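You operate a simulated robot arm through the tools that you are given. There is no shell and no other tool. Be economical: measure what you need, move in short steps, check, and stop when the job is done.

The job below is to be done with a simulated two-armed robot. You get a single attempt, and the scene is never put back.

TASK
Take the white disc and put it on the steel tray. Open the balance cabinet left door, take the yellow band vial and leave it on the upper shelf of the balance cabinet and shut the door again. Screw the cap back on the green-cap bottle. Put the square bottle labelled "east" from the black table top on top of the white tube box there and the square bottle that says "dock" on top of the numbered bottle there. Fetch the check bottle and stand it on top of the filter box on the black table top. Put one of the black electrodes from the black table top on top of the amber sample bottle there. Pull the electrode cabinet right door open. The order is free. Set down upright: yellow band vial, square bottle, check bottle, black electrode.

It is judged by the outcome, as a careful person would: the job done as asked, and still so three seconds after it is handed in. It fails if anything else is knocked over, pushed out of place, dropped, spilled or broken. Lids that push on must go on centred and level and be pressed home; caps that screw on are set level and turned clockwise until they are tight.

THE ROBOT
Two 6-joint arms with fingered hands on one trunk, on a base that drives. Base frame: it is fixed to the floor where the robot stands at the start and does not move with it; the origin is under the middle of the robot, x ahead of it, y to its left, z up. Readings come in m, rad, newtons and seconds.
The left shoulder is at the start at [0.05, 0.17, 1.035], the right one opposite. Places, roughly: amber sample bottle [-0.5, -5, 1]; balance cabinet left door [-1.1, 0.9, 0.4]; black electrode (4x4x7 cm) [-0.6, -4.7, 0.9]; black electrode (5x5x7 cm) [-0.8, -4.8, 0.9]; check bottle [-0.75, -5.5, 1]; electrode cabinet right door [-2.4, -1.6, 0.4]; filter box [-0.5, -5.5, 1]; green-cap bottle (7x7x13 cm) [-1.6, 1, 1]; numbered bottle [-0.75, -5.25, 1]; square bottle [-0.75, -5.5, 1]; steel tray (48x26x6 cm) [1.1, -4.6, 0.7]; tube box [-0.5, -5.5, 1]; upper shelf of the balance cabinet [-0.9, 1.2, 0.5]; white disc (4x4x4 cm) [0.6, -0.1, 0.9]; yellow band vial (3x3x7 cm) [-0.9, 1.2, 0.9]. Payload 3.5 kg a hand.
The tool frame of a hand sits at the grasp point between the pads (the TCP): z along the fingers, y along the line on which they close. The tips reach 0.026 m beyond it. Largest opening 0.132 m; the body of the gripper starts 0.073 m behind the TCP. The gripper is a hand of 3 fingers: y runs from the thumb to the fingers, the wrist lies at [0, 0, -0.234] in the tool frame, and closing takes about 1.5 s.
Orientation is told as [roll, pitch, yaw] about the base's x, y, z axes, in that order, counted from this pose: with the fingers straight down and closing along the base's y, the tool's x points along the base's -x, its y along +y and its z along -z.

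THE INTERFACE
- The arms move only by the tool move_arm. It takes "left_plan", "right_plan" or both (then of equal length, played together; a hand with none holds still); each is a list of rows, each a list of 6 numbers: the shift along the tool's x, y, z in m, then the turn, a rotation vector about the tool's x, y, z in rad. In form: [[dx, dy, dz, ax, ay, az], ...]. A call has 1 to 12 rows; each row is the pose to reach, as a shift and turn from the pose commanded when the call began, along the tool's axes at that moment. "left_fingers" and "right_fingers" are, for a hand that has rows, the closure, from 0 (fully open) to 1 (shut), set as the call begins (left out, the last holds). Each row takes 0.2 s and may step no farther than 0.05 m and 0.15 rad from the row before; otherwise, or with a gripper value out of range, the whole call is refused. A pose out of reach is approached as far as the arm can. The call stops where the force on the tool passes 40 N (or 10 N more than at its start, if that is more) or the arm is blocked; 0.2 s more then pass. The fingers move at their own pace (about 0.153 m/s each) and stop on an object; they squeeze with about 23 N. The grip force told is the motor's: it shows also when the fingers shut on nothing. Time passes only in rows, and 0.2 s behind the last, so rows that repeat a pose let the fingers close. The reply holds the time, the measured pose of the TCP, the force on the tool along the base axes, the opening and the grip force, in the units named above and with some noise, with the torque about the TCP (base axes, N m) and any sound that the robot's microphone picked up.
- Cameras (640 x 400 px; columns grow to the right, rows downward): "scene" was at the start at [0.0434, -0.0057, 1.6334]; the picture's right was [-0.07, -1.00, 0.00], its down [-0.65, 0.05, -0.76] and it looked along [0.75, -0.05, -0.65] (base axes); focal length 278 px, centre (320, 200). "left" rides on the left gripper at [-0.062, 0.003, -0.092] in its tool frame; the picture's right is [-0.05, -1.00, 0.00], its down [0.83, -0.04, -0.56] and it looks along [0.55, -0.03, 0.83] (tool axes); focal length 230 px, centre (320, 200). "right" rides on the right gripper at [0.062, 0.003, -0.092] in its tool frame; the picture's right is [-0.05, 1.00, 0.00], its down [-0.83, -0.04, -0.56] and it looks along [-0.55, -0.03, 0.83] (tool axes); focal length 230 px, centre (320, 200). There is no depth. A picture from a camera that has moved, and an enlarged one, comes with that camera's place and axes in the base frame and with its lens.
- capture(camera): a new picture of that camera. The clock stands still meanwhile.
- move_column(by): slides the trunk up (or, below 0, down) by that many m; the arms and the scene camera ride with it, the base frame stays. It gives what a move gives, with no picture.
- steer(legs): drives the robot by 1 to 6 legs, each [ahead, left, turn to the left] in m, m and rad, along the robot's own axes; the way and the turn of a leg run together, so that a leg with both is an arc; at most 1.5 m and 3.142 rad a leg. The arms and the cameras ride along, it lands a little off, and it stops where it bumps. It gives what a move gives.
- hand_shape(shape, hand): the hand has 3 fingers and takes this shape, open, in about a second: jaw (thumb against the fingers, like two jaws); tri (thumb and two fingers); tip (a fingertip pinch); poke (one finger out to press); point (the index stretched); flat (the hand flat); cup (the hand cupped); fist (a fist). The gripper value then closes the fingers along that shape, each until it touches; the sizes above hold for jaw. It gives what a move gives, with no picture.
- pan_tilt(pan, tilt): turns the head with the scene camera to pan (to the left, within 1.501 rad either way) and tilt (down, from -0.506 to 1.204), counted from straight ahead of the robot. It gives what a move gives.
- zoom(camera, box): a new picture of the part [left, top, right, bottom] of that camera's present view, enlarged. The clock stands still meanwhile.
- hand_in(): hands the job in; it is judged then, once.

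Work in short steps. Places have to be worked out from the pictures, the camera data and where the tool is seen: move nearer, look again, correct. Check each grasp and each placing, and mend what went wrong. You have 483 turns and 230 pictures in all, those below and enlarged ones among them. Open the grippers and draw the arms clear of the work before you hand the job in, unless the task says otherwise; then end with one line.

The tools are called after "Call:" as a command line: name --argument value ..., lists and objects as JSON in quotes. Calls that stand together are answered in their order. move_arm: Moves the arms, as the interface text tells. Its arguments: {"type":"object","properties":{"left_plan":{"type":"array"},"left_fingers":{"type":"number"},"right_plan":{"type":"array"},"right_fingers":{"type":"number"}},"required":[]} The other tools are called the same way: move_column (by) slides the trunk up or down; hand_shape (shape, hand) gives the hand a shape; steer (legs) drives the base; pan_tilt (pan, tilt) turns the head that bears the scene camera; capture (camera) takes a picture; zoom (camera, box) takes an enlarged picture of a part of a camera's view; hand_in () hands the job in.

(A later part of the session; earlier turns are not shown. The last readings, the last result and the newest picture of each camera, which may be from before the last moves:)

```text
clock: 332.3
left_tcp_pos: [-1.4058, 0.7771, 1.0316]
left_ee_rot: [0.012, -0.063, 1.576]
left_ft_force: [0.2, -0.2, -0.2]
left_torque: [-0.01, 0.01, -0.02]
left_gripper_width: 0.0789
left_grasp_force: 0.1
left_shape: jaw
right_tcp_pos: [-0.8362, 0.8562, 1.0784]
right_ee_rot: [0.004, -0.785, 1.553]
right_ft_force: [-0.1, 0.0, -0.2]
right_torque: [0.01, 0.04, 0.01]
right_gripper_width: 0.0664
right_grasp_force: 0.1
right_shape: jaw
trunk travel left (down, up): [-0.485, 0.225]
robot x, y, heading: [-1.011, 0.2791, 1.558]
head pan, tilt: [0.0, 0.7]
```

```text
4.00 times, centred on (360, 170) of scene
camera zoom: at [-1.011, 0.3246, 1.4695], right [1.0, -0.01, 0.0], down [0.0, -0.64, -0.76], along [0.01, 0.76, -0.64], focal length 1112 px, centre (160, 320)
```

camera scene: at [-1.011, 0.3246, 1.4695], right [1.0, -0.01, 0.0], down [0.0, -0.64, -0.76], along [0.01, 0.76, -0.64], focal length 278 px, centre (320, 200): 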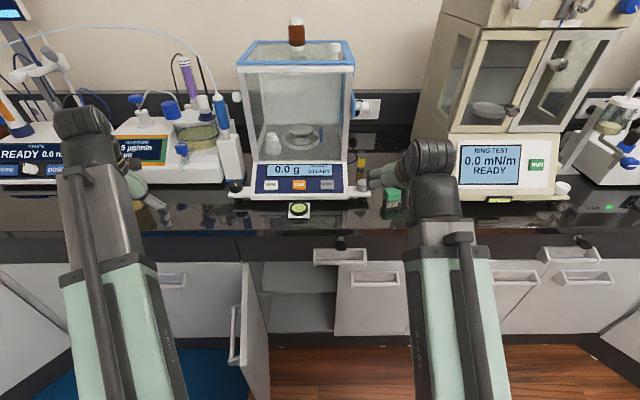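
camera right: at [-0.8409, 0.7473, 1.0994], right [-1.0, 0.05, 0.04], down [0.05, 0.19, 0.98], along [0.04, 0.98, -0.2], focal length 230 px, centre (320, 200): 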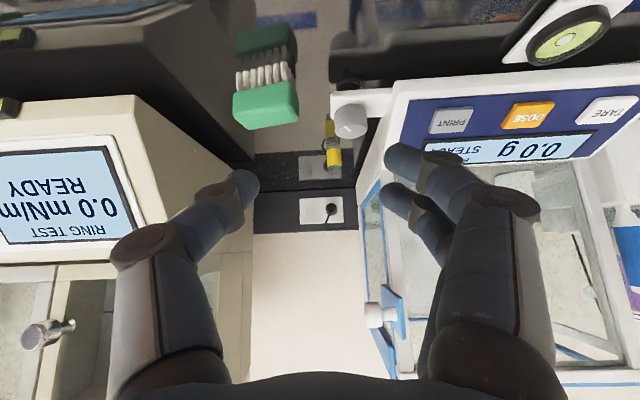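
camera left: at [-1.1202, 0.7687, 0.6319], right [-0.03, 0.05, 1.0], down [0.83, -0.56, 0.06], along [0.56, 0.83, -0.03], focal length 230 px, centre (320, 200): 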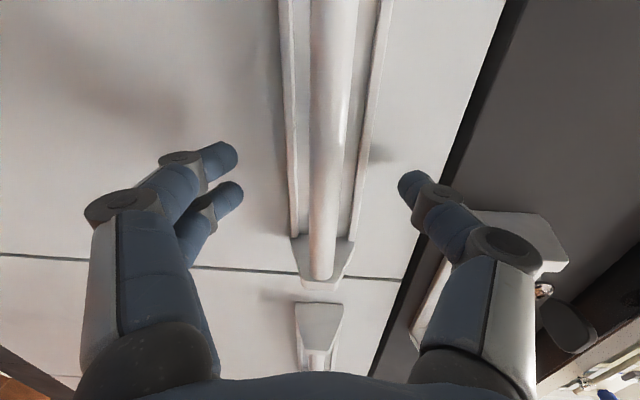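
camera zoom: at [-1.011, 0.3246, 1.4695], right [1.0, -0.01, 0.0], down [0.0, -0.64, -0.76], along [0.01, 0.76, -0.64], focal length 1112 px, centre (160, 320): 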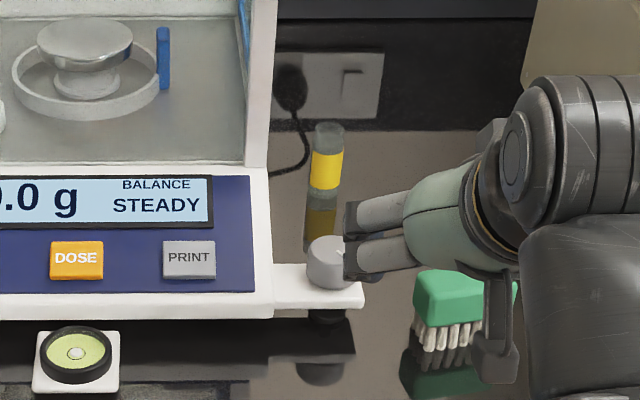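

The vial is at about (-0.851, 1.188). I'll drive 0.15 m closer, then bring the hand in along its 45° axis.

Call:
steer --legs '[[0.15, 0, 0]]'

Call:
capture --camera "right"

```text
clock: 333.2
left_tcp_pos: [-1.4085, 0.7946, 1.0322]
left_ee_rot: [0.011, -0.063, 1.588]
left_ft_force: [0.0, 0.2, 0.4]
left_torque: [0.04, -0.02, 0.04]
left_gripper_width: 0.0787
left_grasp_force: 0.0
left_shape: jaw
right_tcp_pos: [-0.8408, 0.8818, 1.0786]
right_ee_rot: [0.003, -0.787, 1.564]
right_ft_force: [-0.4, -0.2, -0.2]
right_torque: [0.0, 0.02, 0.0]
right_gripper_width: 0.0665
right_grasp_force: 0.0
right_shape: jaw
trunk travel left (down, up): [-0.485, 0.225]
robot x, y, heading: [-1.0069, 0.3007, 1.57]
head pan, tilt: [0.0, 0.7]
stopped in leg 1: the robot was blocked; the commanded pose is now the measured one
```

```text
64 pictures are left
camera right: at [-0.844, 0.7722, 1.1], right [-1.0, 0.04, 0.04], down [0.05, 0.19, 0.98], along [0.03, 0.98, -0.19], focal length 230 px, centre (320, 200)
```

right: 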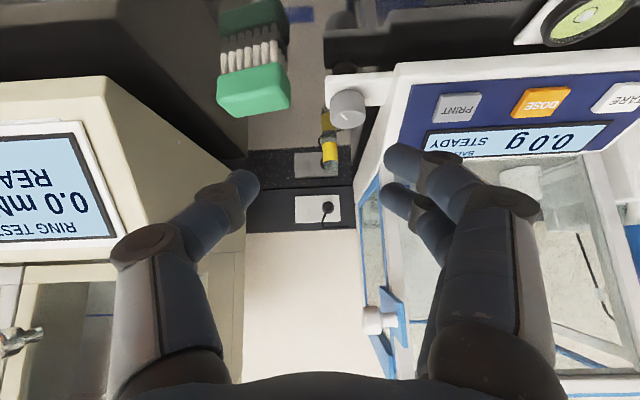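

The base touched the open door, so the base is wider than I assumed. I'll back off slightly, shift right 0.13 m and go ahead again.

Call:
steer --legs '[[-0.06, 0, -0.01], [0, -0.14, 0], [0.2, 0, 0]]'

Call:
capture --camera "scene"

```text
clock: 336.3
left_tcp_pos: [-1.2625, 0.9422, 1.0315]
left_ee_rot: [0.012, -0.063, 1.577]
left_ft_force: [0.4, -0.8, -0.3]
left_torque: [-0.03, 0.02, 0.03]
left_gripper_width: 0.079
left_grasp_force: 0.0
left_shape: jaw
right_tcp_pos: [-0.6937, 1.0228, 1.0777]
right_ee_rot: [0.002, -0.786, 1.555]
right_ft_force: [0.0, 0.5, -0.3]
right_torque: [0.01, -0.01, -0.04]
right_gripper_width: 0.0659
right_grasp_force: 0.1
right_shape: jaw
trunk travel left (down, up): [-0.485, 0.225]
robot x, y, heading: [-0.8661, 0.4466, 1.563]
head pan, tilt: [0.0, 0.7]
```

```text
63 pictures are left
camera scene: at [-0.8682, 0.4902, 1.4695], right [1.0, -0.01, 0.0], down [0.0, -0.64, -0.76], along [0.01, 0.76, -0.64], focal length 278 px, centre (320, 200)
```

scene: 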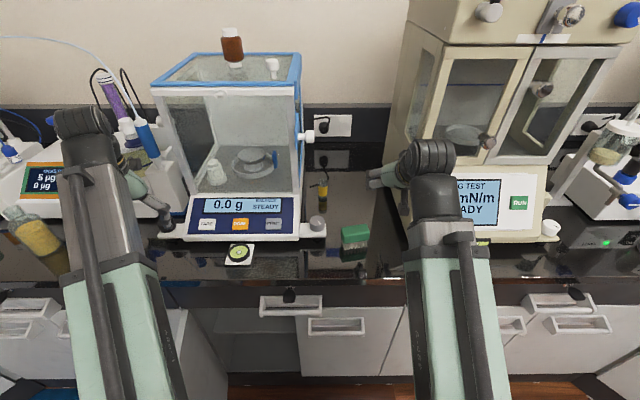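

I'll shift the right hand across to the vial's line, then approach to about 9 cm short of it and look.

Call:
move_arm --right_plan '[[0, 0.04, 0, 0, 0, 0], [0, 0.08, 0, 0, 0, 0], [0, 0.12, 0, 0, 0, 0], [0, 0.1586, 0, 0, 0, 0], [-0.004, 0.1586, 0.04, 0, 0, 0], [-0.008, 0.1586, 0.08, 0, 0, 0], [-0.0117, 0.1586, 0.12, 0, 0, 0]]'

Call:
capture --camera "right"

Call:
zoom --camera "scene" --box '[260, 140, 380, 260]'

```text
clock: 337.9
left_tcp_pos: [-1.2623, 0.9423, 1.0299]
left_ee_rot: [0.013, -0.061, 1.579]
left_ft_force: [-0.9, 0.2, -0.1]
left_torque: [0.03, 0.02, 0.01]
left_gripper_width: 0.0789
left_grasp_force: 0.1
left_shape: jaw
right_tcp_pos: [-0.8509, 1.1183, 1.0]
right_ee_rot: [0.004, -0.785, 1.554]
right_ft_force: [0.2, 0.1, -0.7]
right_torque: [0.01, -0.02, 0.02]
right_gripper_width: 0.066
right_grasp_force: 0.1
right_shape: jaw
trunk travel left (down, up): [-0.485, 0.225]
robot x, y, heading: [-0.8689, 0.4449, 1.566]
head pan, tilt: [0.0, 0.7]
```

```text
62 pictures are left
camera right: at [-0.8569, 1.0088, 1.0224], right [-1.0, 0.05, 0.04], down [0.05, 0.19, 0.98], along [0.04, 0.98, -0.2], focal length 230 px, centre (320, 200)
```

right: 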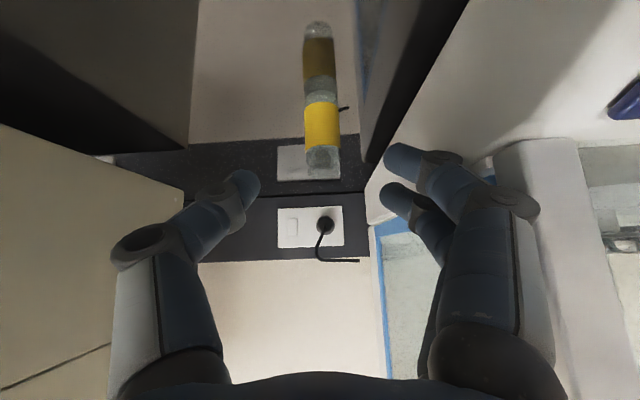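

```text
3.33 times, centred on (320, 200) of scene
camera zoom: at [-0.8682, 0.4895, 1.4696], right [1.0, -0.01, 0.0], down [0.0, -0.64, -0.76], along [0.01, 0.76, -0.64], focal length 927 px, centre (320, 200)
```

zoom: 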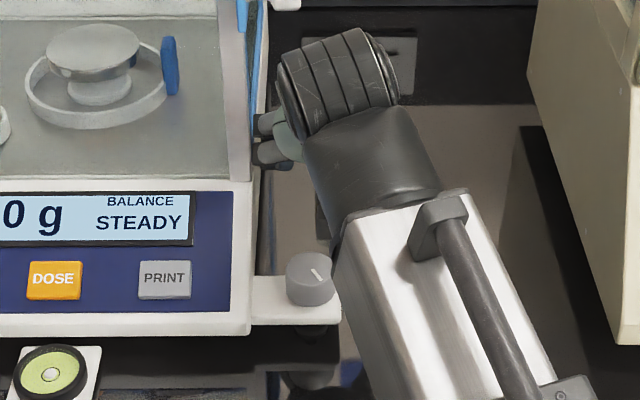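

The vial is directly ahead at (-0.854, 1.181). I'll narrow the fingers to clear the balance and advance along the tool axis.

Call:
move_arm --right_plan '[[0, 0.001, 0.0, 0, 0, 0], [0.001, 0.002, 0.03, 0, 0, 0], [0.002, 0.002, 0.06, 0, 0, 0], [0.003, 0.002, 0.08, 0, 0, 0], [0.003, 0.002, 0.093, 0, 0, 0]]' --right_fingers 0.6

Call:
capture --camera "right"

```text
clock: 339.1
left_tcp_pos: [-1.2621, 0.9418, 1.0306]
left_ee_rot: [0.012, -0.061, 1.576]
left_ft_force: [0.7, 0.2, 0.3]
left_torque: [0.03, -0.02, 0.0]
left_gripper_width: 0.0792
left_grasp_force: 0.0
left_shape: jaw
right_tcp_pos: [-0.8521, 1.1806, 0.9337]
right_ee_rot: [0.002, -0.786, 1.556]
right_ft_force: [0.6, -0.3, 0.0]
right_torque: [0.0, 0.01, 0.03]
right_gripper_width: 0.0535
right_grasp_force: 0.1
right_shape: jaw
trunk travel left (down, up): [-0.485, 0.225]
robot x, y, heading: [-0.8702, 0.4465, 1.567]
head pan, tilt: [0.0, 0.7]
```

```text
60 pictures are left
camera right: at [-0.8574, 1.0715, 0.9555], right [-1.0, 0.05, 0.04], down [0.05, 0.19, 0.98], along [0.04, 0.98, -0.2], focal length 230 px, centre (320, 200)
```

right: 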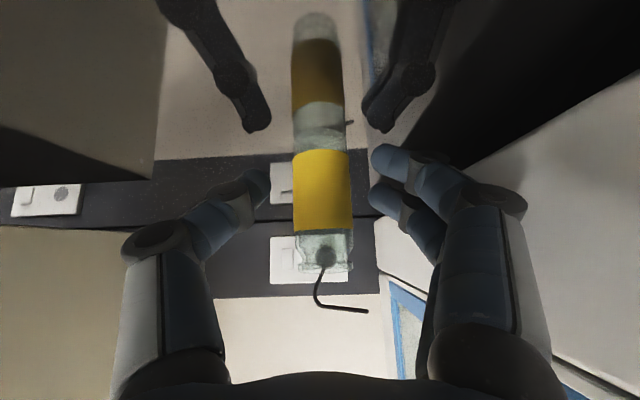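

The vial is between the fingers at mid height. I'll close and lift along the tool axis, up and back.

Call:
move_arm --right_plan '[[0, 0, 0, 0, 0, 0], [0, 0, 0, 0, 0, 0], [0, 0, 0, 0, 0, 0], [0, 0, 0, 0, 0, 0]]' --right_fingers 1

Call:
move_arm --right_plan '[[-0.014, 0, -0.014, 0, 0, 0], [-0.035, 0, -0.035, 0, 0, 0], [-0.05, 0, -0.07, 0, 0, 0]]'

Call:
capture --camera "right"

```text
clock: 340.1
left_tcp_pos: [-1.2626, 0.9405, 1.0318]
left_ee_rot: [0.012, -0.061, 1.578]
left_ft_force: [-0.9, 1.0, 0.3]
left_torque: [0.03, -0.04, -0.02]
left_gripper_width: 0.079
left_grasp_force: 0.1
left_shape: jaw
right_tcp_pos: [-0.8538, 1.1793, 0.9336]
right_ee_rot: [0.004, -0.785, 1.555]
right_ft_force: [-0.5, 1.0, 0.1]
right_torque: [0.0, 0.02, 0.02]
right_gripper_width: 0.0002
right_grasp_force: 22.4
right_shape: jaw
trunk travel left (down, up): [-0.485, 0.225]
robot x, y, heading: [-0.8678, 0.447, 1.564]
head pan, tilt: [0.0, 0.7]
```

```text
clock: 340.9
left_tcp_pos: [-1.2597, 0.942, 1.0317]
left_ee_rot: [0.014, -0.059, 1.577]
left_ft_force: [0.7, 0.3, 0.1]
left_torque: [0.01, -0.03, -0.01]
left_gripper_width: 0.0793
left_grasp_force: 0.1
left_shape: jaw
right_tcp_pos: [-0.845, 1.1676, 1.0168]
right_ee_rot: [0.006, -0.782, 1.549]
right_ft_force: [0.0, 0.2, 0.3]
right_torque: [0.02, 0.03, 0.0]
right_gripper_width: 0.0004
right_grasp_force: 23.1
right_shape: jaw
trunk travel left (down, up): [-0.485, 0.225]
robot x, y, heading: [-0.8672, 0.4444, 1.566]
head pan, tilt: [0.0, 0.7]
```

```text
59 pictures are left
camera right: at [-0.8513, 1.0586, 1.0387], right [-1.0, 0.06, 0.04], down [0.05, 0.2, 0.98], along [0.05, 0.98, -0.2], focal length 230 px, centre (320, 200)
```

right: 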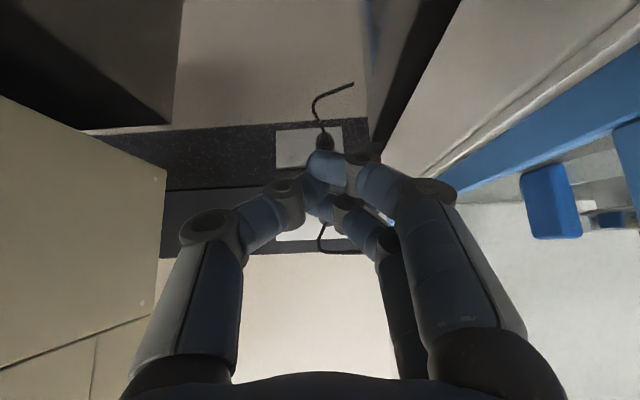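

The fingers closed on nothing. I need to see where the vial is.

Call:
capture --camera "scene"

Call:
zoom --camera "right" --box '[160, 60, 480, 260]'

```text
58 pictures are left
camera scene: at [-0.8645, 0.4908, 1.4692], right [1.0, -0.01, 0.0], down [-0.01, -0.64, -0.76], along [0.0, 0.76, -0.64], focal length 278 px, centre (320, 200)
```

scene: 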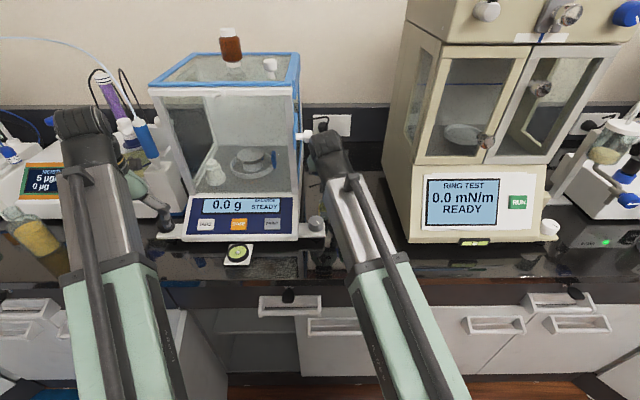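

```text
2.00 times, centred on (320, 160) of right
camera zoom: at [-0.8513, 1.0586, 1.0387], right [-1.0, 0.06, 0.04], down [0.05, 0.2, 0.98], along [0.05, 0.98, -0.2], focal length 460 px, centre (320, 280)
```

zoom: 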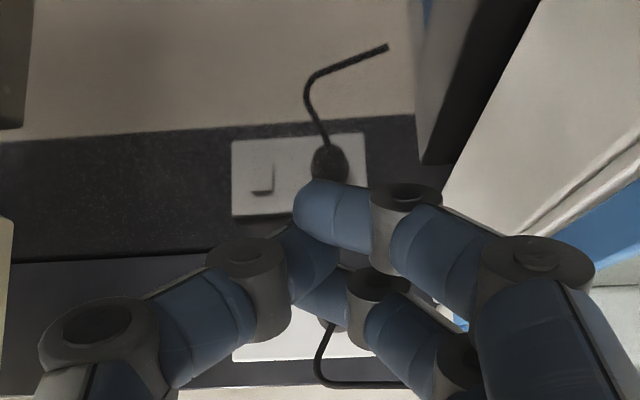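

The vial isn't visible because the hand hides part of the counter. I'll draw the hand back and up to see.

Call:
move_arm --right_plan '[[0, 0, -0.04, 0, 0, 0], [0, 0, -0.08, 0, 0, 0], [0.02, -0.03, -0.11, 0, 0, 0], [0.04, -0.07, -0.13, 0, 0, 0], [0.04, -0.11, -0.13, 0, 0, 0], [0.04, -0.15, -0.13, 0, 0, 0]]' --right_fingers 0.4

Call:
zoom --camera "scene" --box '[280, 110, 420, 260]'

Call:
capture --camera "right"

```text
clock: 342.3
left_tcp_pos: [-1.264, 0.94, 1.0309]
left_ee_rot: [0.013, -0.06, 1.578]
left_ft_force: [-0.2, -0.5, 0.3]
left_torque: [0.03, 0.0, 0.0]
left_gripper_width: 0.0791
left_grasp_force: 0.0
left_shape: jaw
right_tcp_pos: [-0.7059, 1.0452, 1.0811]
right_ee_rot: [0.005, -0.787, 1.553]
right_ft_force: [-0.6, 0.4, 1.1]
right_torque: [0.03, -0.01, 0.0]
right_gripper_width: 0.079
right_grasp_force: 0.1
right_shape: jaw
trunk travel left (down, up): [-0.485, 0.225]
robot x, y, heading: [-0.8705, 0.4434, 1.562]
head pan, tilt: [0.0, 0.7]
```

```text
2.67 times, centred on (350, 185) of scene
camera zoom: at [-0.8679, 0.4894, 1.4696], right [1.0, -0.01, 0.0], down [0.0, -0.64, -0.76], along [0.0, 0.76, -0.64], focal length 742 px, centre (240, 240)
```

zoom: 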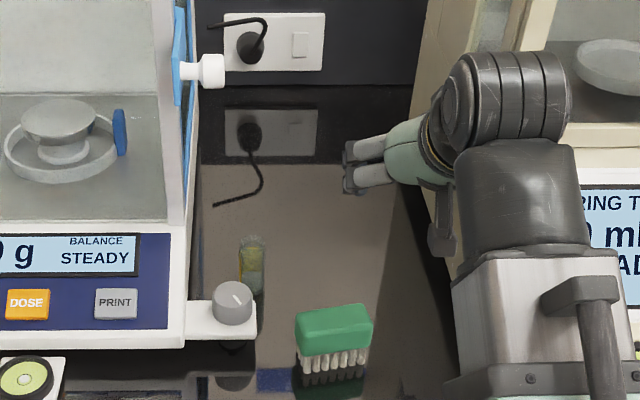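

```text
55 pictures are left
camera right: at [-0.7094, 0.936, 1.1036], right [-1.0, 0.05, 0.04], down [0.05, 0.19, 0.98], along [0.04, 0.98, -0.2], focal length 230 px, centre (320, 200)
```

right: 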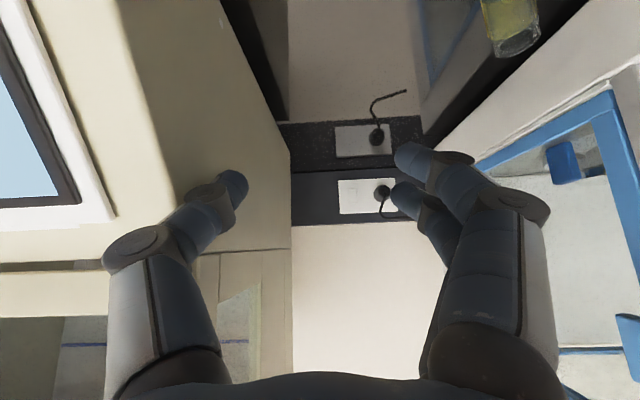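

Call:
zoom --camera "scene" --box '[300, 185, 350, 225]'

Call:
zoom --camera "right" --box '[440, 0, 600, 90]'

```text
10.00 times, centred on (325, 205) of scene
camera zoom: at [-0.8679, 0.4894, 1.4696], right [1.0, -0.01, 0.0], down [0.0, -0.64, -0.76], along [0.0, 0.76, -0.64], focal length 2780 px, centre (270, 150)
```

zoom: 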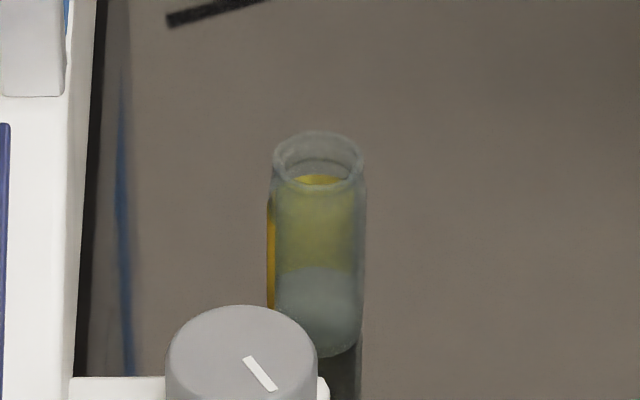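

```text
4.00 times, centred on (520, 45) of right
camera zoom: at [-0.7094, 0.936, 1.1036], right [-1.0, 0.05, 0.04], down [0.05, 0.19, 0.98], along [0.04, 0.98, -0.2], focal length 920 px, centre (-480, 820)
```

zoom: 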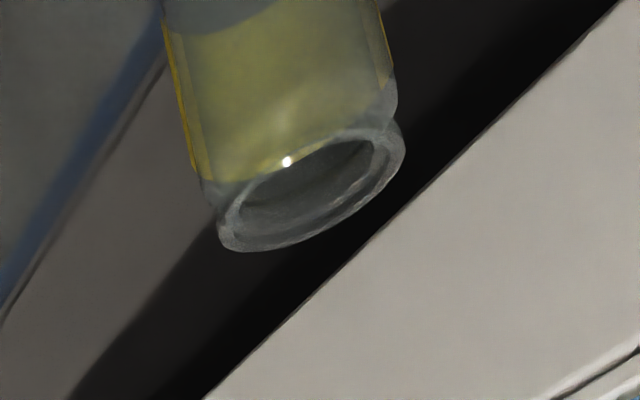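

The vial is still upright but slid to about (-0.853, 1.086), because the pinch point lies about 2 cm beyond the TCP. I'll reposition with that offset, starting from a pre-grasp.

Call:
move_arm --right_plan '[[0.0, 0.04, 0, 0, 0, 0], [0.0, 0.08, 0, 0, 0, 0], [0.02, 0.115, 0.0, 0, 0, 0], [0.045, 0.1465, 0.0, 0, 0, 0], [0.0722, 0.1465, 0.02, 0, 0, 0]]' --right_fingers 0.55

Call:
capture --camera "right"

```text
clock: 343.5
left_tcp_pos: [-1.2626, 0.9412, 1.031]
left_ee_rot: [0.012, -0.06, 1.577]
left_ft_force: [0.3, -0.3, 0.7]
left_torque: [-0.01, 0.01, 0.04]
left_gripper_width: 0.0793
left_grasp_force: 0.2
left_shape: jaw
right_tcp_pos: [-0.8501, 1.0084, 1.0169]
right_ee_rot: [0.004, -0.787, 1.553]
right_ft_force: [-0.2, 0.0, -0.5]
right_torque: [0.0, 0.01, 0.0]
right_gripper_width: 0.06
right_grasp_force: 0.0
right_shape: jaw
trunk travel left (down, up): [-0.485, 0.225]
robot x, y, heading: [-0.8656, 0.4477, 1.563]
head pan, tilt: [0.0, 0.7]
```

```text
52 pictures are left
camera right: at [-0.8561, 0.8997, 1.0381], right [-1.0, 0.05, 0.04], down [0.05, 0.19, 0.98], along [0.04, 0.98, -0.2], focal length 230 px, centre (320, 200)
```

right: 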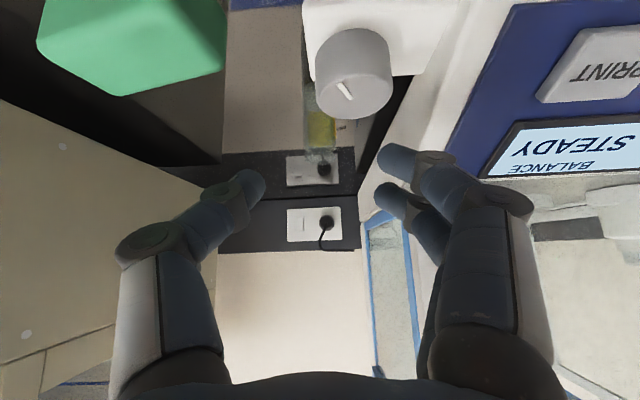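

It's aligned (the vial at x ≈ -0.850). I'll advance along the tool axis to put the pinch point on the vial.

Call:
move_arm --right_plan '[[0, 0.001, 0.03, 0, 0, 0], [0, 0.001, 0.06, 0, 0, 0], [0, 0.001, 0.08, 0, 0, 0], [0, 0.001, 0.09, 0, 0, 0]]'

Call:
capture --camera "right"

```text
clock: 344.5
left_tcp_pos: [-1.2631, 0.9407, 1.0313]
left_ee_rot: [0.012, -0.061, 1.578]
left_ft_force: [0.2, -0.2, -0.2]
left_torque: [-0.02, 0.01, -0.01]
left_gripper_width: 0.079
left_grasp_force: 0.1
left_shape: jaw
right_tcp_pos: [-0.8516, 1.0731, 0.9525]
right_ee_rot: [0.005, -0.785, 1.555]
right_ft_force: [0.3, -0.1, -0.5]
right_torque: [0.0, -0.03, 0.01]
right_gripper_width: 0.0603
right_grasp_force: 0.0
right_shape: jaw
trunk travel left (down, up): [-0.485, 0.225]
robot x, y, heading: [-0.8674, 0.4473, 1.564]
head pan, tilt: [0.0, 0.7]
```

```text
51 pictures are left
camera right: at [-0.856, 0.964, 0.9744], right [-1.0, 0.05, 0.04], down [0.05, 0.19, 0.98], along [0.04, 0.98, -0.2], focal length 230 px, centre (320, 200)
```

right: 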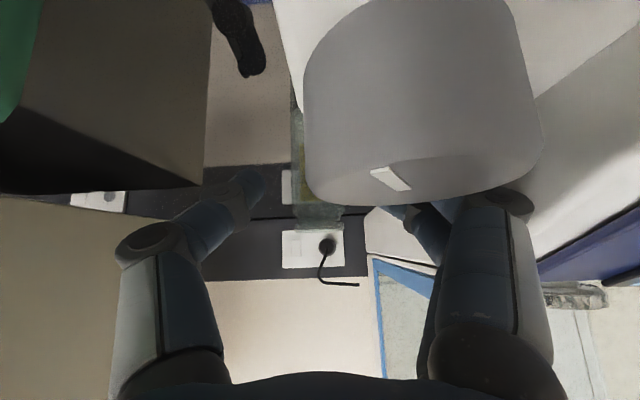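

The vial's apparent size puts it about 1.6 cm beyond the TCP, as intended. I'll close gently and check the width.

Call:
move_arm --right_plan '[[0, 0, 0, 0, 0, 0], [0, 0, 0, 0, 0, 0], [0, 0, 0, 0, 0, 0], [0, 0, 0, 0, 0, 0]]' --right_fingers 1

Call:
capture --camera "right"

```text
clock: 345.5
left_tcp_pos: [-1.2631, 0.9411, 1.0312]
left_ee_rot: [0.011, -0.062, 1.577]
left_ft_force: [0.1, 0.2, -0.2]
left_torque: [0.01, -0.02, -0.02]
left_gripper_width: 0.079
left_grasp_force: 0.1
left_shape: jaw
right_tcp_pos: [-0.8518, 1.074, 0.9521]
right_ee_rot: [0.003, -0.784, 1.554]
right_ft_force: [0.4, 1.2, 0.1]
right_torque: [-0.03, 0.01, 0.04]
right_gripper_width: 0.0202
right_grasp_force: 23.5
right_shape: jaw
trunk travel left (down, up): [-0.485, 0.225]
robot x, y, heading: [-0.8665, 0.4455, 1.565]
head pan, tilt: [0.0, 0.7]
```

```text
50 pictures are left
camera right: at [-0.856, 0.9637, 0.9746], right [-1.0, 0.05, 0.04], down [0.05, 0.19, 0.98], along [0.04, 0.98, -0.2], focal length 230 px, centre (320, 200)
```

right: 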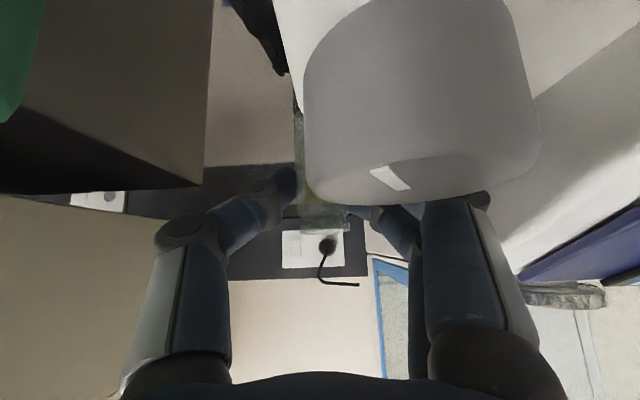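

The vial is gripped. I'll lift it straight up and check.

Call:
move_arm --right_plan '[[-0.014, 0, -0.014, 0, 0, 0], [-0.04, 0, -0.04, 0, 0, 0], [-0.07, 0, -0.07, 0, 0, 0], [-0.09, 0, -0.09, 0, 0, 0]]'

Call:
capture --camera "right"

```text
clock: 346.5
left_tcp_pos: [-1.2636, 0.9412, 1.0322]
left_ee_rot: [0.011, -0.06, 1.578]
left_ft_force: [-0.2, -0.5, -0.7]
left_torque: [0.03, 0.03, -0.01]
left_gripper_width: 0.0792
left_grasp_force: 0.0
left_shape: jaw
right_tcp_pos: [-0.8506, 1.0716, 1.0798]
right_ee_rot: [0.003, -0.784, 1.554]
right_ft_force: [-0.2, 0.0, -0.2]
right_torque: [0.01, 0.0, 0.02]
right_gripper_width: 0.0199
right_grasp_force: 23.2
right_shape: jaw
trunk travel left (down, up): [-0.485, 0.225]
robot x, y, heading: [-0.8689, 0.4424, 1.563]
head pan, tilt: [0.0, 0.7]
```

```text
49 pictures are left
camera right: at [-0.8559, 0.9635, 1.1023], right [-1.0, 0.05, 0.04], down [0.05, 0.19, 0.98], along [0.04, 0.98, -0.2], focal length 230 px, centre (320, 200)
```

right: 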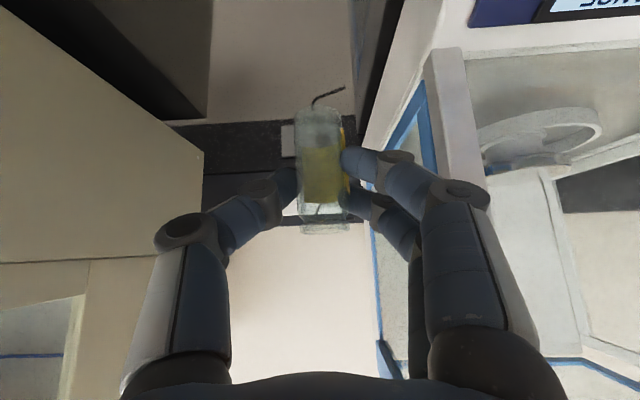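

The vial is held upright. I'll back away, slide left so the hand faces the open compartment (both hands pass above the door), then lower the trunk.

Call:
steer --legs '[[-0.35, 0, 0], [0, 0.28, 0]]'

Call:
move_column --by -0.25

Call:
capture --camera "scene"

```text
clock: 350.3
left_tcp_pos: [-1.547, 0.5948, 1.0309]
left_ee_rot: [0.01, -0.061, 1.574]
left_ft_force: [-0.8, -0.5, -0.8]
left_torque: [0.01, -0.03, -0.03]
left_gripper_width: 0.079
left_grasp_force: 0.0
left_shape: jaw
right_tcp_pos: [-1.1358, 0.7252, 1.0796]
right_ee_rot: [0.004, -0.785, 1.551]
right_ft_force: [-0.1, 0.1, -0.9]
right_torque: [0.02, -0.03, 0.0]
right_gripper_width: 0.0202
right_grasp_force: 23.2
right_shape: jaw
trunk travel left (down, up): [-0.485, 0.225]
robot x, y, heading: [-1.1536, 0.0977, 1.562]
head pan, tilt: [0.0, 0.7]
```

```text
clock: 352.9
left_tcp_pos: [-1.5464, 0.5938, 0.7822]
left_ee_rot: [0.013, -0.06, 1.574]
left_ft_force: [-0.9, -0.6, 0.2]
left_torque: [-0.01, 0.03, 0.0]
left_gripper_width: 0.0792
left_grasp_force: 0.1
left_shape: jaw
right_tcp_pos: [-1.1342, 0.7247, 0.8294]
right_ee_rot: [0.002, -0.786, 1.551]
right_ft_force: [0.4, 0.2, 0.1]
right_torque: [-0.02, -0.01, -0.02]
right_gripper_width: 0.0202
right_grasp_force: 22.9
right_shape: jaw
trunk travel left (down, up): [-0.235, 0.475]
robot x, y, heading: [-1.1516, 0.0996, 1.556]
head pan, tilt: [0.0, 0.7]
```

```text
48 pictures are left
camera scene: at [-1.1534, 0.1417, 1.2196], right [1.0, -0.01, 0.0], down [-0.01, -0.64, -0.76], along [0.01, 0.76, -0.64], focal length 278 px, centre (320, 200)
```

scene: 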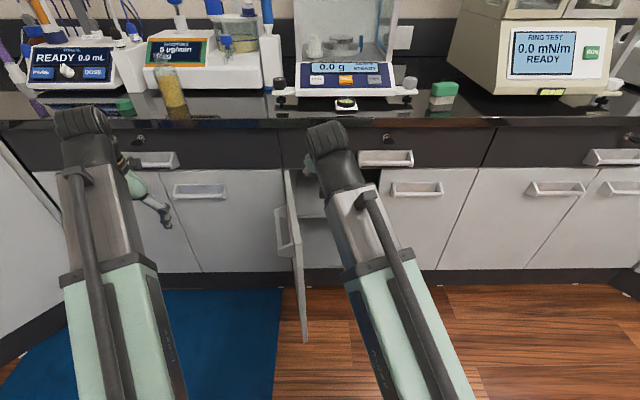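

I'll lower the trunk further and look into the compartment with the right camera.

Call:
move_column --by -0.22

Call:
capture --camera "right"

Call:
capture --camera "scene"

```text
clock: 355.2
left_tcp_pos: [-1.5463, 0.5944, 0.5619]
left_ee_rot: [0.012, -0.061, 1.575]
left_ft_force: [-0.3, 0.1, 0.8]
left_torque: [0.04, 0.01, -0.02]
left_gripper_width: 0.079
left_grasp_force: 0.0
left_shape: jaw
right_tcp_pos: [-1.1347, 0.7254, 0.6098]
right_ee_rot: [0.003, -0.787, 1.552]
right_ft_force: [-0.1, 0.2, 0.3]
right_torque: [0.01, 0.0, -0.01]
right_gripper_width: 0.02
right_grasp_force: 23.1
right_shape: jaw
trunk travel left (down, up): [-0.015, 0.695]
robot x, y, heading: [-1.1519, 0.0964, 1.56]
head pan, tilt: [0.0, 0.7]
```

```text
47 pictures are left
camera right: at [-1.1395, 0.6159, 0.6318], right [-1.0, 0.05, 0.04], down [0.05, 0.19, 0.98], along [0.04, 0.98, -0.2], focal length 230 px, centre (320, 200)
```

right: 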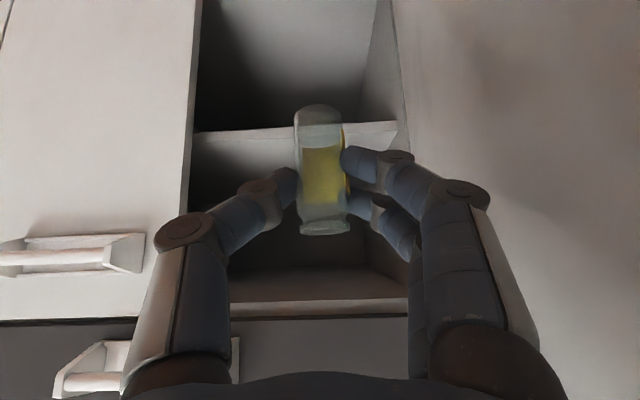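

```text
46 pictures are left
camera scene: at [-1.1534, 0.1418, 0.9996], right [1.0, -0.01, 0.0], down [-0.01, -0.64, -0.76], along [0.01, 0.76, -0.64], focal length 278 px, centre (320, 200)
```

scene: 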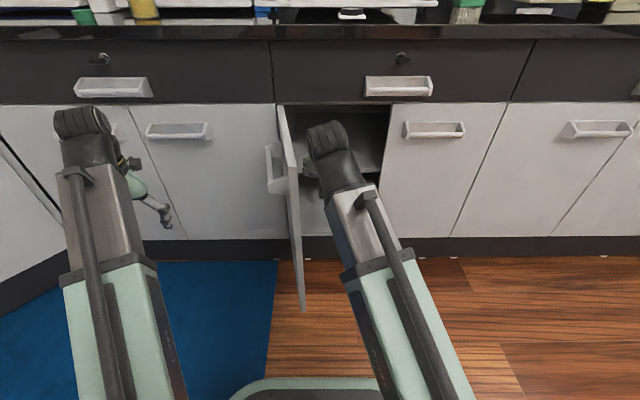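

The shelf top is at about z 0.50, the opening top at about 0.695, and it is clear from x -1.24 to -0.97. I'll drive 0.12 m ahead, then lower to just above the shelf level.

Call:
steer --legs '[[0.12, 0, 0]]'

Call:
move_arm --right_plan '[[0.008, -0.008, 0.008, 0, 0, 0], [0.016, -0.015, 0.016, 0, 0, 0], [0.022, -0.015, 0.022, 0, 0, 0]]'

Call:
capture --camera "right"

```text
clock: 356.5
left_tcp_pos: [-1.5452, 0.7167, 0.563]
left_ee_rot: [0.013, -0.061, 1.574]
left_ft_force: [0.1, -0.1, 0.7]
left_torque: [0.02, -0.01, 0.01]
left_gripper_width: 0.0792
left_grasp_force: 0.1
left_shape: jaw
right_tcp_pos: [-1.1336, 0.847, 0.6104]
right_ee_rot: [0.003, -0.786, 1.55]
right_ft_force: [0.4, -0.1, 0.5]
right_torque: [0.01, 0.01, 0.03]
right_gripper_width: 0.0199
right_grasp_force: 23.1
right_shape: jaw
trunk travel left (down, up): [-0.015, 0.695]
robot x, y, heading: [-1.1521, 0.2165, 1.56]
head pan, tilt: [0.0, 0.7]
```

```text
clock: 357.3
left_tcp_pos: [-1.5456, 0.7167, 0.5612]
left_ee_rot: [0.012, -0.061, 1.573]
left_ft_force: [0.1, -0.7, -0.4]
left_torque: [0.0, 0.0, -0.02]
left_gripper_width: 0.0793
left_grasp_force: 0.1
left_shape: jaw
right_tcp_pos: [-1.1179, 0.8465, 0.5781]
right_ee_rot: [0.003, -0.784, 1.551]
right_ft_force: [0.5, 0.4, -0.5]
right_torque: [0.02, -0.01, -0.04]
right_gripper_width: 0.0199
right_grasp_force: 22.2
right_shape: jaw
trunk travel left (down, up): [-0.015, 0.695]
robot x, y, heading: [-1.1525, 0.2161, 1.562]
head pan, tilt: [0.0, 0.7]
```

```text
45 pictures are left
camera right: at [-1.1233, 0.7372, 0.6006], right [-1.0, 0.05, 0.04], down [0.05, 0.19, 0.98], along [0.04, 0.98, -0.2], focal length 230 px, centre (320, 200)
```

right: 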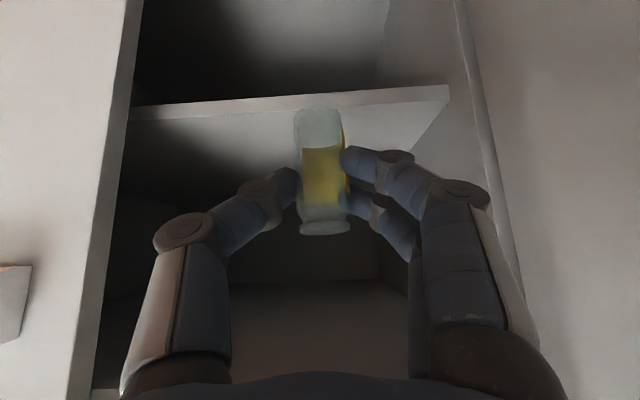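

The shelf edge top is at about z 0.505 and the vial bottom at about 0.52. I'll move straight forward 12 cm into the compartment.

Call:
move_arm --right_plan '[[-0.0212, 0, 0.0212, 0, 0, 0], [-0.0424, 0, 0.0424, 0, 0, 0], [-0.0636, 0, 0.0636, 0, 0, 0], [-0.0848, 0, 0.0849, 0, 0, 0]]'

Call:
capture --camera "right"

```text
clock: 358.3
left_tcp_pos: [-1.5453, 0.7174, 0.5618]
left_ee_rot: [0.013, -0.061, 1.575]
left_ft_force: [0.1, 0.5, -0.2]
left_torque: [0.0, 0.05, -0.01]
left_gripper_width: 0.0789
left_grasp_force: 0.0
left_shape: jaw
right_tcp_pos: [-1.1172, 0.9664, 0.5782]
right_ee_rot: [0.004, -0.786, 1.55]
right_ft_force: [0.4, 0.0, 0.2]
right_torque: [0.01, 0.03, -0.03]
right_gripper_width: 0.02
right_grasp_force: 22.9
right_shape: jaw
trunk travel left (down, up): [-0.015, 0.695]
robot x, y, heading: [-1.1527, 0.2195, 1.563]
head pan, tilt: [0.0, 0.7]
```

```text
44 pictures are left
camera right: at [-1.1211, 0.8577, 0.6003], right [-1.0, 0.05, 0.04], down [0.05, 0.19, 0.98], along [0.04, 0.98, -0.2], focal length 230 px, centre (320, 200)
```

right: 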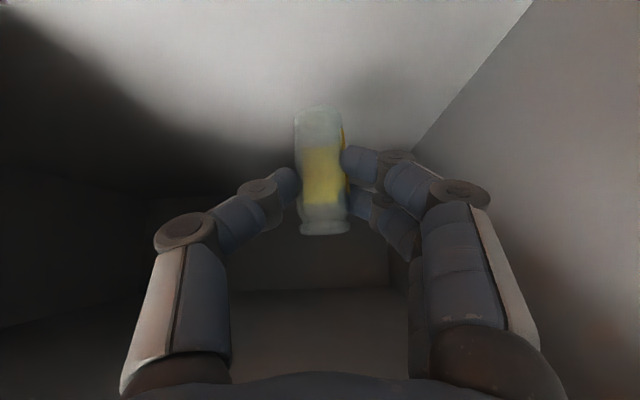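

It's inside without contact. I'll lower in small steps to touch the shelf.

Call:
move_arm --right_plan '[[0.0028, 0, 0.0028, 0, 0, 0], [0.0057, 0, 0.0057, 0, 0, 0]]'

Call:
move_arm --right_plan '[[0.0021, 0, 0.0021, 0, 0, 0], [0.0042, 0, 0.0042, 0, 0, 0]]'

Call:
move_arm --right_plan '[[0.0014, 0, 0.0014, 0, 0, 0], [0.0028, 0, 0.0028, 0, 0, 0]]'

```text
clock: 358.9
left_tcp_pos: [-1.5452, 0.7173, 0.5607]
left_ee_rot: [0.013, -0.061, 1.574]
left_ft_force: [0.4, 0.1, -1.2]
left_torque: [-0.03, 0.02, -0.01]
left_gripper_width: 0.0789
left_grasp_force: 0.0
left_shape: jaw
right_tcp_pos: [-1.117, 0.9666, 0.57]
right_ee_rot: [0.004, -0.786, 1.551]
right_ft_force: [0.8, -0.5, -0.6]
right_torque: [-0.01, 0.0, -0.05]
right_gripper_width: 0.0198
right_grasp_force: 23.1
right_shape: jaw
trunk travel left (down, up): [-0.015, 0.695]
robot x, y, heading: [-1.1496, 0.2183, 1.562]
head pan, tilt: [0.0, 0.7]
```

```text
clock: 359.5
left_tcp_pos: [-1.5458, 0.7167, 0.5612]
left_ee_rot: [0.01, -0.062, 1.574]
left_ft_force: [-0.9, 0.2, 0.2]
left_torque: [0.03, 0.0, 0.01]
left_gripper_width: 0.0791
left_grasp_force: 0.0
left_shape: jaw
right_tcp_pos: [-1.1162, 0.9665, 0.5634]
right_ee_rot: [0.005, -0.785, 1.551]
right_ft_force: [-0.1, 0.4, 0.7]
right_torque: [-0.01, 0.02, 0.01]
right_gripper_width: 0.0203
right_grasp_force: 22.7
right_shape: jaw
trunk travel left (down, up): [-0.015, 0.695]
robot x, y, heading: [-1.1493, 0.2186, 1.562]
head pan, tilt: [0.0, 0.7]
```

```text
clock: 360.1
left_tcp_pos: [-1.5454, 0.7162, 0.5606]
left_ee_rot: [0.013, -0.061, 1.575]
left_ft_force: [-0.1, -1.1, -0.1]
left_torque: [-0.01, 0.01, 0.0]
left_gripper_width: 0.0792
left_grasp_force: 0.0
left_shape: jaw
right_tcp_pos: [-1.1171, 0.9669, 0.5603]
right_ee_rot: [0.004, -0.785, 1.551]
right_ft_force: [-0.7, 0.2, 0.5]
right_torque: [0.01, -0.03, 0.02]
right_gripper_width: 0.0201
right_grasp_force: 22.7
right_shape: jaw
trunk travel left (down, up): [-0.015, 0.695]
robot x, y, heading: [-1.1511, 0.2187, 1.563]
head pan, tilt: [0.0, 0.7]
```

No contact yet, so I'll continue.

Call:
move_arm --right_plan '[[0.0014, 0, 0.0014, 0, 0, 0], [0.0028, 0, 0.0028, 0, 0, 0]]'

Call:
move_arm --right_plan '[[0.0014, 0, 0.0014, 0, 0, 0], [0.0028, 0, 0.0028, 0, 0, 0]]'

Call:
capture --camera "right"

```text
clock: 360.7
left_tcp_pos: [-1.5455, 0.7158, 0.5613]
left_ee_rot: [0.012, -0.06, 1.572]
left_ft_force: [-0.1, -0.9, 0.5]
left_torque: [0.01, 0.02, 0.0]
left_gripper_width: 0.0793
left_grasp_force: 0.1
left_shape: jaw
right_tcp_pos: [-1.1161, 0.966, 0.5557]
right_ee_rot: [0.004, -0.787, 1.551]
right_ft_force: [0.3, -0.2, -0.3]
right_torque: [-0.02, -0.02, 0.0]
right_gripper_width: 0.0199
right_grasp_force: 23.0
right_shape: jaw
trunk travel left (down, up): [-0.015, 0.695]
robot x, y, heading: [-1.1523, 0.2189, 1.556]
head pan, tilt: [0.0, 0.7]
```

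```text
clock: 361.3
left_tcp_pos: [-1.5449, 0.7164, 0.5609]
left_ee_rot: [0.012, -0.063, 1.575]
left_ft_force: [-0.2, -0.4, -0.4]
left_torque: [-0.04, -0.03, 0.0]
left_gripper_width: 0.0791
left_grasp_force: 0.1
left_shape: jaw
right_tcp_pos: [-1.1159, 0.9656, 0.552]
right_ee_rot: [0.002, -0.787, 1.552]
right_ft_force: [-0.2, 0.2, -0.2]
right_torque: [0.0, 0.0, 0.02]
right_gripper_width: 0.0201
right_grasp_force: 22.9
right_shape: jaw
trunk travel left (down, up): [-0.015, 0.695]
robot x, y, heading: [-1.1523, 0.22, 1.559]
head pan, tilt: [0.0, 0.7]
```

```text
43 pictures are left
camera right: at [-1.1217, 0.8571, 0.5747], right [-1.0, 0.05, 0.04], down [0.05, 0.19, 0.98], along [0.04, 0.98, -0.2], focal length 230 px, centre (320, 200)
```

right: 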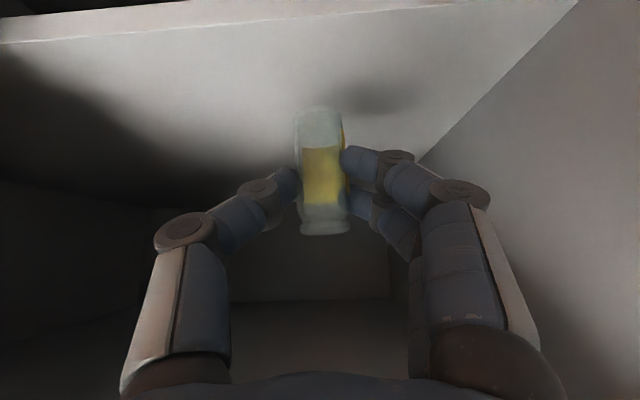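

The shelf surface is at about 0.48, so about 1 cm remains. I'll continue.

Call:
move_arm --right_plan '[[0.0021, 0, 0.0021, 0, 0, 0], [0.0035, 0, 0.0035, 0, 0, 0]]'

Call:
move_arm --right_plan '[[0.0014, 0, 0.0014, 0, 0, 0], [0.0028, 0, 0.0028, 0, 0, 0]]'

Call:
move_arm --right_plan '[[0.0014, 0, 0.0014, 0, 0, 0], [0.0021, 0, 0.0021, 0, 0, 0]]'

```text
clock: 361.9
left_tcp_pos: [-1.5451, 0.7165, 0.5614]
left_ee_rot: [0.013, -0.059, 1.574]
left_ft_force: [0.0, 0.0, -0.2]
left_torque: [0.0, 0.0, -0.03]
left_gripper_width: 0.0791
left_grasp_force: 0.2
left_shape: jaw
right_tcp_pos: [-1.1161, 0.9656, 0.5475]
right_ee_rot: [0.004, -0.788, 1.55]
right_ft_force: [0.0, 1.1, -0.8]
right_torque: [0.0, 0.01, -0.06]
right_gripper_width: 0.02
right_grasp_force: 23.1
right_shape: jaw
trunk travel left (down, up): [-0.015, 0.695]
robot x, y, heading: [-1.1517, 0.2207, 1.562]
head pan, tilt: [0.0, 0.7]
```

```text
clock: 362.5
left_tcp_pos: [-1.5457, 0.7154, 0.5611]
left_ee_rot: [0.012, -0.061, 1.575]
left_ft_force: [-0.2, 0.2, 0.1]
left_torque: [-0.01, 0.02, 0.02]
left_gripper_width: 0.0792
left_grasp_force: 0.1
left_shape: jaw
right_tcp_pos: [-1.1167, 0.9669, 0.5446]
right_ee_rot: [0.006, -0.786, 1.551]
right_ft_force: [-0.5, -0.7, -0.8]
right_torque: [0.02, 0.05, 0.0]
right_gripper_width: 0.0202
right_grasp_force: 22.8
right_shape: jaw
trunk travel left (down, up): [-0.015, 0.695]
robot x, y, heading: [-1.1509, 0.2177, 1.559]
head pan, tilt: [0.0, 0.7]
```

```text
clock: 363.1
left_tcp_pos: [-1.5452, 0.7172, 0.5607]
left_ee_rot: [0.014, -0.061, 1.575]
left_ft_force: [0.3, 0.7, -0.4]
left_torque: [-0.04, 0.0, -0.01]
left_gripper_width: 0.0793
left_grasp_force: 0.0
left_shape: jaw
right_tcp_pos: [-1.1176, 0.9671, 0.5409]
right_ee_rot: [0.005, -0.785, 1.551]
right_ft_force: [-0.7, -0.3, -1.2]
right_torque: [-0.04, 0.01, -0.02]
right_gripper_width: 0.0202
right_grasp_force: 23.1
right_shape: jaw
trunk travel left (down, up): [-0.015, 0.695]
robot x, y, heading: [-1.1499, 0.217, 1.562]
head pan, tilt: [0.0, 0.7]
```

Call:
move_arm --right_plan '[[0.0014, 0, 0.0014, 0, 0, 0], [0.0028, 0, 0.0028, 0, 0, 0]]'

Call:
move_arm --right_plan '[[0.0014, 0, 0.0014, 0, 0, 0], [0.0028, 0, 0.0028, 0, 0, 0]]'

Call:
zoom --camera "right" --box '[220, 20, 420, 250]'

```text
clock: 363.7
left_tcp_pos: [-1.5445, 0.7161, 0.5616]
left_ee_rot: [0.013, -0.062, 1.576]
left_ft_force: [0.0, 0.0, 0.3]
left_torque: [-0.02, 0.03, -0.01]
left_gripper_width: 0.0793
left_grasp_force: 0.0
left_shape: jaw
right_tcp_pos: [-1.1163, 0.9665, 0.5359]
right_ee_rot: [0.003, -0.786, 1.551]
right_ft_force: [-0.3, -0.6, -0.2]
right_torque: [-0.03, 0.0, -0.02]
right_gripper_width: 0.02
right_grasp_force: 23.1
right_shape: jaw
trunk travel left (down, up): [-0.015, 0.695]
robot x, y, heading: [-1.1543, 0.2193, 1.562]
head pan, tilt: [0.0, 0.7]
```

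```text
clock: 364.3
left_tcp_pos: [-1.5449, 0.7164, 0.5619]
left_ee_rot: [0.011, -0.06, 1.573]
left_ft_force: [-0.6, -0.2, -0.5]
left_torque: [0.0, -0.01, -0.01]
left_gripper_width: 0.0792
left_grasp_force: 0.1
left_shape: jaw
right_tcp_pos: [-1.1166, 0.9665, 0.5322]
right_ee_rot: [0.004, -0.785, 1.552]
right_ft_force: [0.4, -0.3, -0.3]
right_torque: [0.0, 0.01, -0.01]
right_gripper_width: 0.0202
right_grasp_force: 23.1
right_shape: jaw
trunk travel left (down, up): [-0.015, 0.695]
robot x, y, heading: [-1.1509, 0.2172, 1.564]
head pan, tilt: [0.0, 0.7]
```

```text
1.74 times, centred on (320, 135) of right
camera zoom: at [-1.1213, 0.857, 0.5544], right [-1.0, 0.05, 0.04], down [0.05, 0.19, 0.98], along [0.04, 0.98, -0.2], focal length 400 px, centre (320, 313)
```

zoom: 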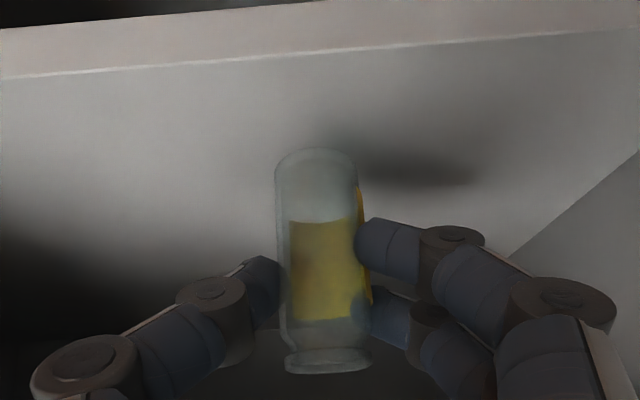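

The shelf is at about z 0.466 and its front edge is set back, so I'll go 3 cm deeper, slightly raised, before setting down.

Call:
move_arm --right_plan '[[-0.003, 0, -0.003, 0, 0, 0], [-0.0135, 0, 0.0078, 0, 0, 0], [-0.0241, 0, 0.0184, 0, 0, 0]]'

Call:
move_arm --right_plan '[[0.0021, 0, 0.0021, 0, 0, 0], [0.0042, 0, 0.0042, 0, 0, 0]]'

Call:
move_arm --right_plan '[[0.0014, 0, 0.0014, 0, 0, 0], [0.0028, 0, 0.0028, 0, 0, 0]]'

Call:
move_arm --right_plan '[[0.0014, 0, 0.0014, 0, 0, 0], [0.0021, 0, 0.0021, 0, 0, 0]]'

```text
clock: 365.1
left_tcp_pos: [-1.5452, 0.7179, 0.5619]
left_ee_rot: [0.013, -0.062, 1.573]
left_ft_force: [-0.4, -0.4, -0.2]
left_torque: [0.02, 0.02, -0.02]
left_gripper_width: 0.0791
left_grasp_force: 0.1
left_shape: jaw
right_tcp_pos: [-1.1146, 0.9972, 0.5376]
right_ee_rot: [0.005, -0.786, 1.551]
right_ft_force: [-1.0, 0.0, -0.4]
right_torque: [0.0, 0.0, 0.03]
right_gripper_width: 0.0201
right_grasp_force: 22.6
right_shape: jaw
trunk travel left (down, up): [-0.015, 0.695]
robot x, y, heading: [-1.1506, 0.2192, 1.562]
head pan, tilt: [0.0, 0.7]
```

```text
clock: 365.7
left_tcp_pos: [-1.5447, 0.7166, 0.5619]
left_ee_rot: [0.013, -0.061, 1.574]
left_ft_force: [0.4, 0.4, 0.1]
left_torque: [0.0, -0.04, -0.03]
left_gripper_width: 0.0792
left_grasp_force: 0.1
left_shape: jaw
right_tcp_pos: [-1.1157, 0.9955, 0.5303]
right_ee_rot: [0.003, -0.783, 1.551]
right_ft_force: [-1.1, -0.7, -0.3]
right_torque: [0.03, 0.02, -0.01]
right_gripper_width: 0.02
right_grasp_force: 23.1
right_shape: jaw
trunk travel left (down, up): [-0.015, 0.695]
robot x, y, heading: [-1.149, 0.2177, 1.561]
head pan, tilt: [0.0, 0.7]
```

```text
clock: 366.3
left_tcp_pos: [-1.5447, 0.7159, 0.5605]
left_ee_rot: [0.012, -0.062, 1.574]
left_ft_force: [-0.5, -0.5, -0.5]
left_torque: [0.01, -0.01, -0.02]
left_gripper_width: 0.0788
left_grasp_force: 0.1
left_shape: jaw
right_tcp_pos: [-1.1151, 0.9966, 0.5258]
right_ee_rot: [0.004, -0.787, 1.551]
right_ft_force: [0.8, 0.1, 0.4]
right_torque: [0.01, 0.01, -0.01]
right_gripper_width: 0.0201
right_grasp_force: 22.9
right_shape: jaw
trunk travel left (down, up): [-0.015, 0.695]
robot x, y, heading: [-1.1515, 0.2215, 1.561]
head pan, tilt: [0.0, 0.7]
```

```text
clock: 366.9
left_tcp_pos: [-1.5455, 0.7165, 0.5622]
left_ee_rot: [0.013, -0.06, 1.574]
left_ft_force: [0.2, 0.4, -0.7]
left_torque: [-0.02, 0.01, 0.01]
left_gripper_width: 0.0791
left_grasp_force: 0.1
left_shape: jaw
right_tcp_pos: [-1.1165, 0.9957, 0.5231]
right_ee_rot: [0.004, -0.787, 1.552]
right_ft_force: [-0.2, 0.1, -0.6]
right_torque: [0.02, 0.01, 0.0]
right_gripper_width: 0.0198
right_grasp_force: 22.9
right_shape: jaw
trunk travel left (down, up): [-0.015, 0.695]
robot x, y, heading: [-1.1533, 0.2161, 1.558]
head pan, tilt: [0.0, 0.7]
```

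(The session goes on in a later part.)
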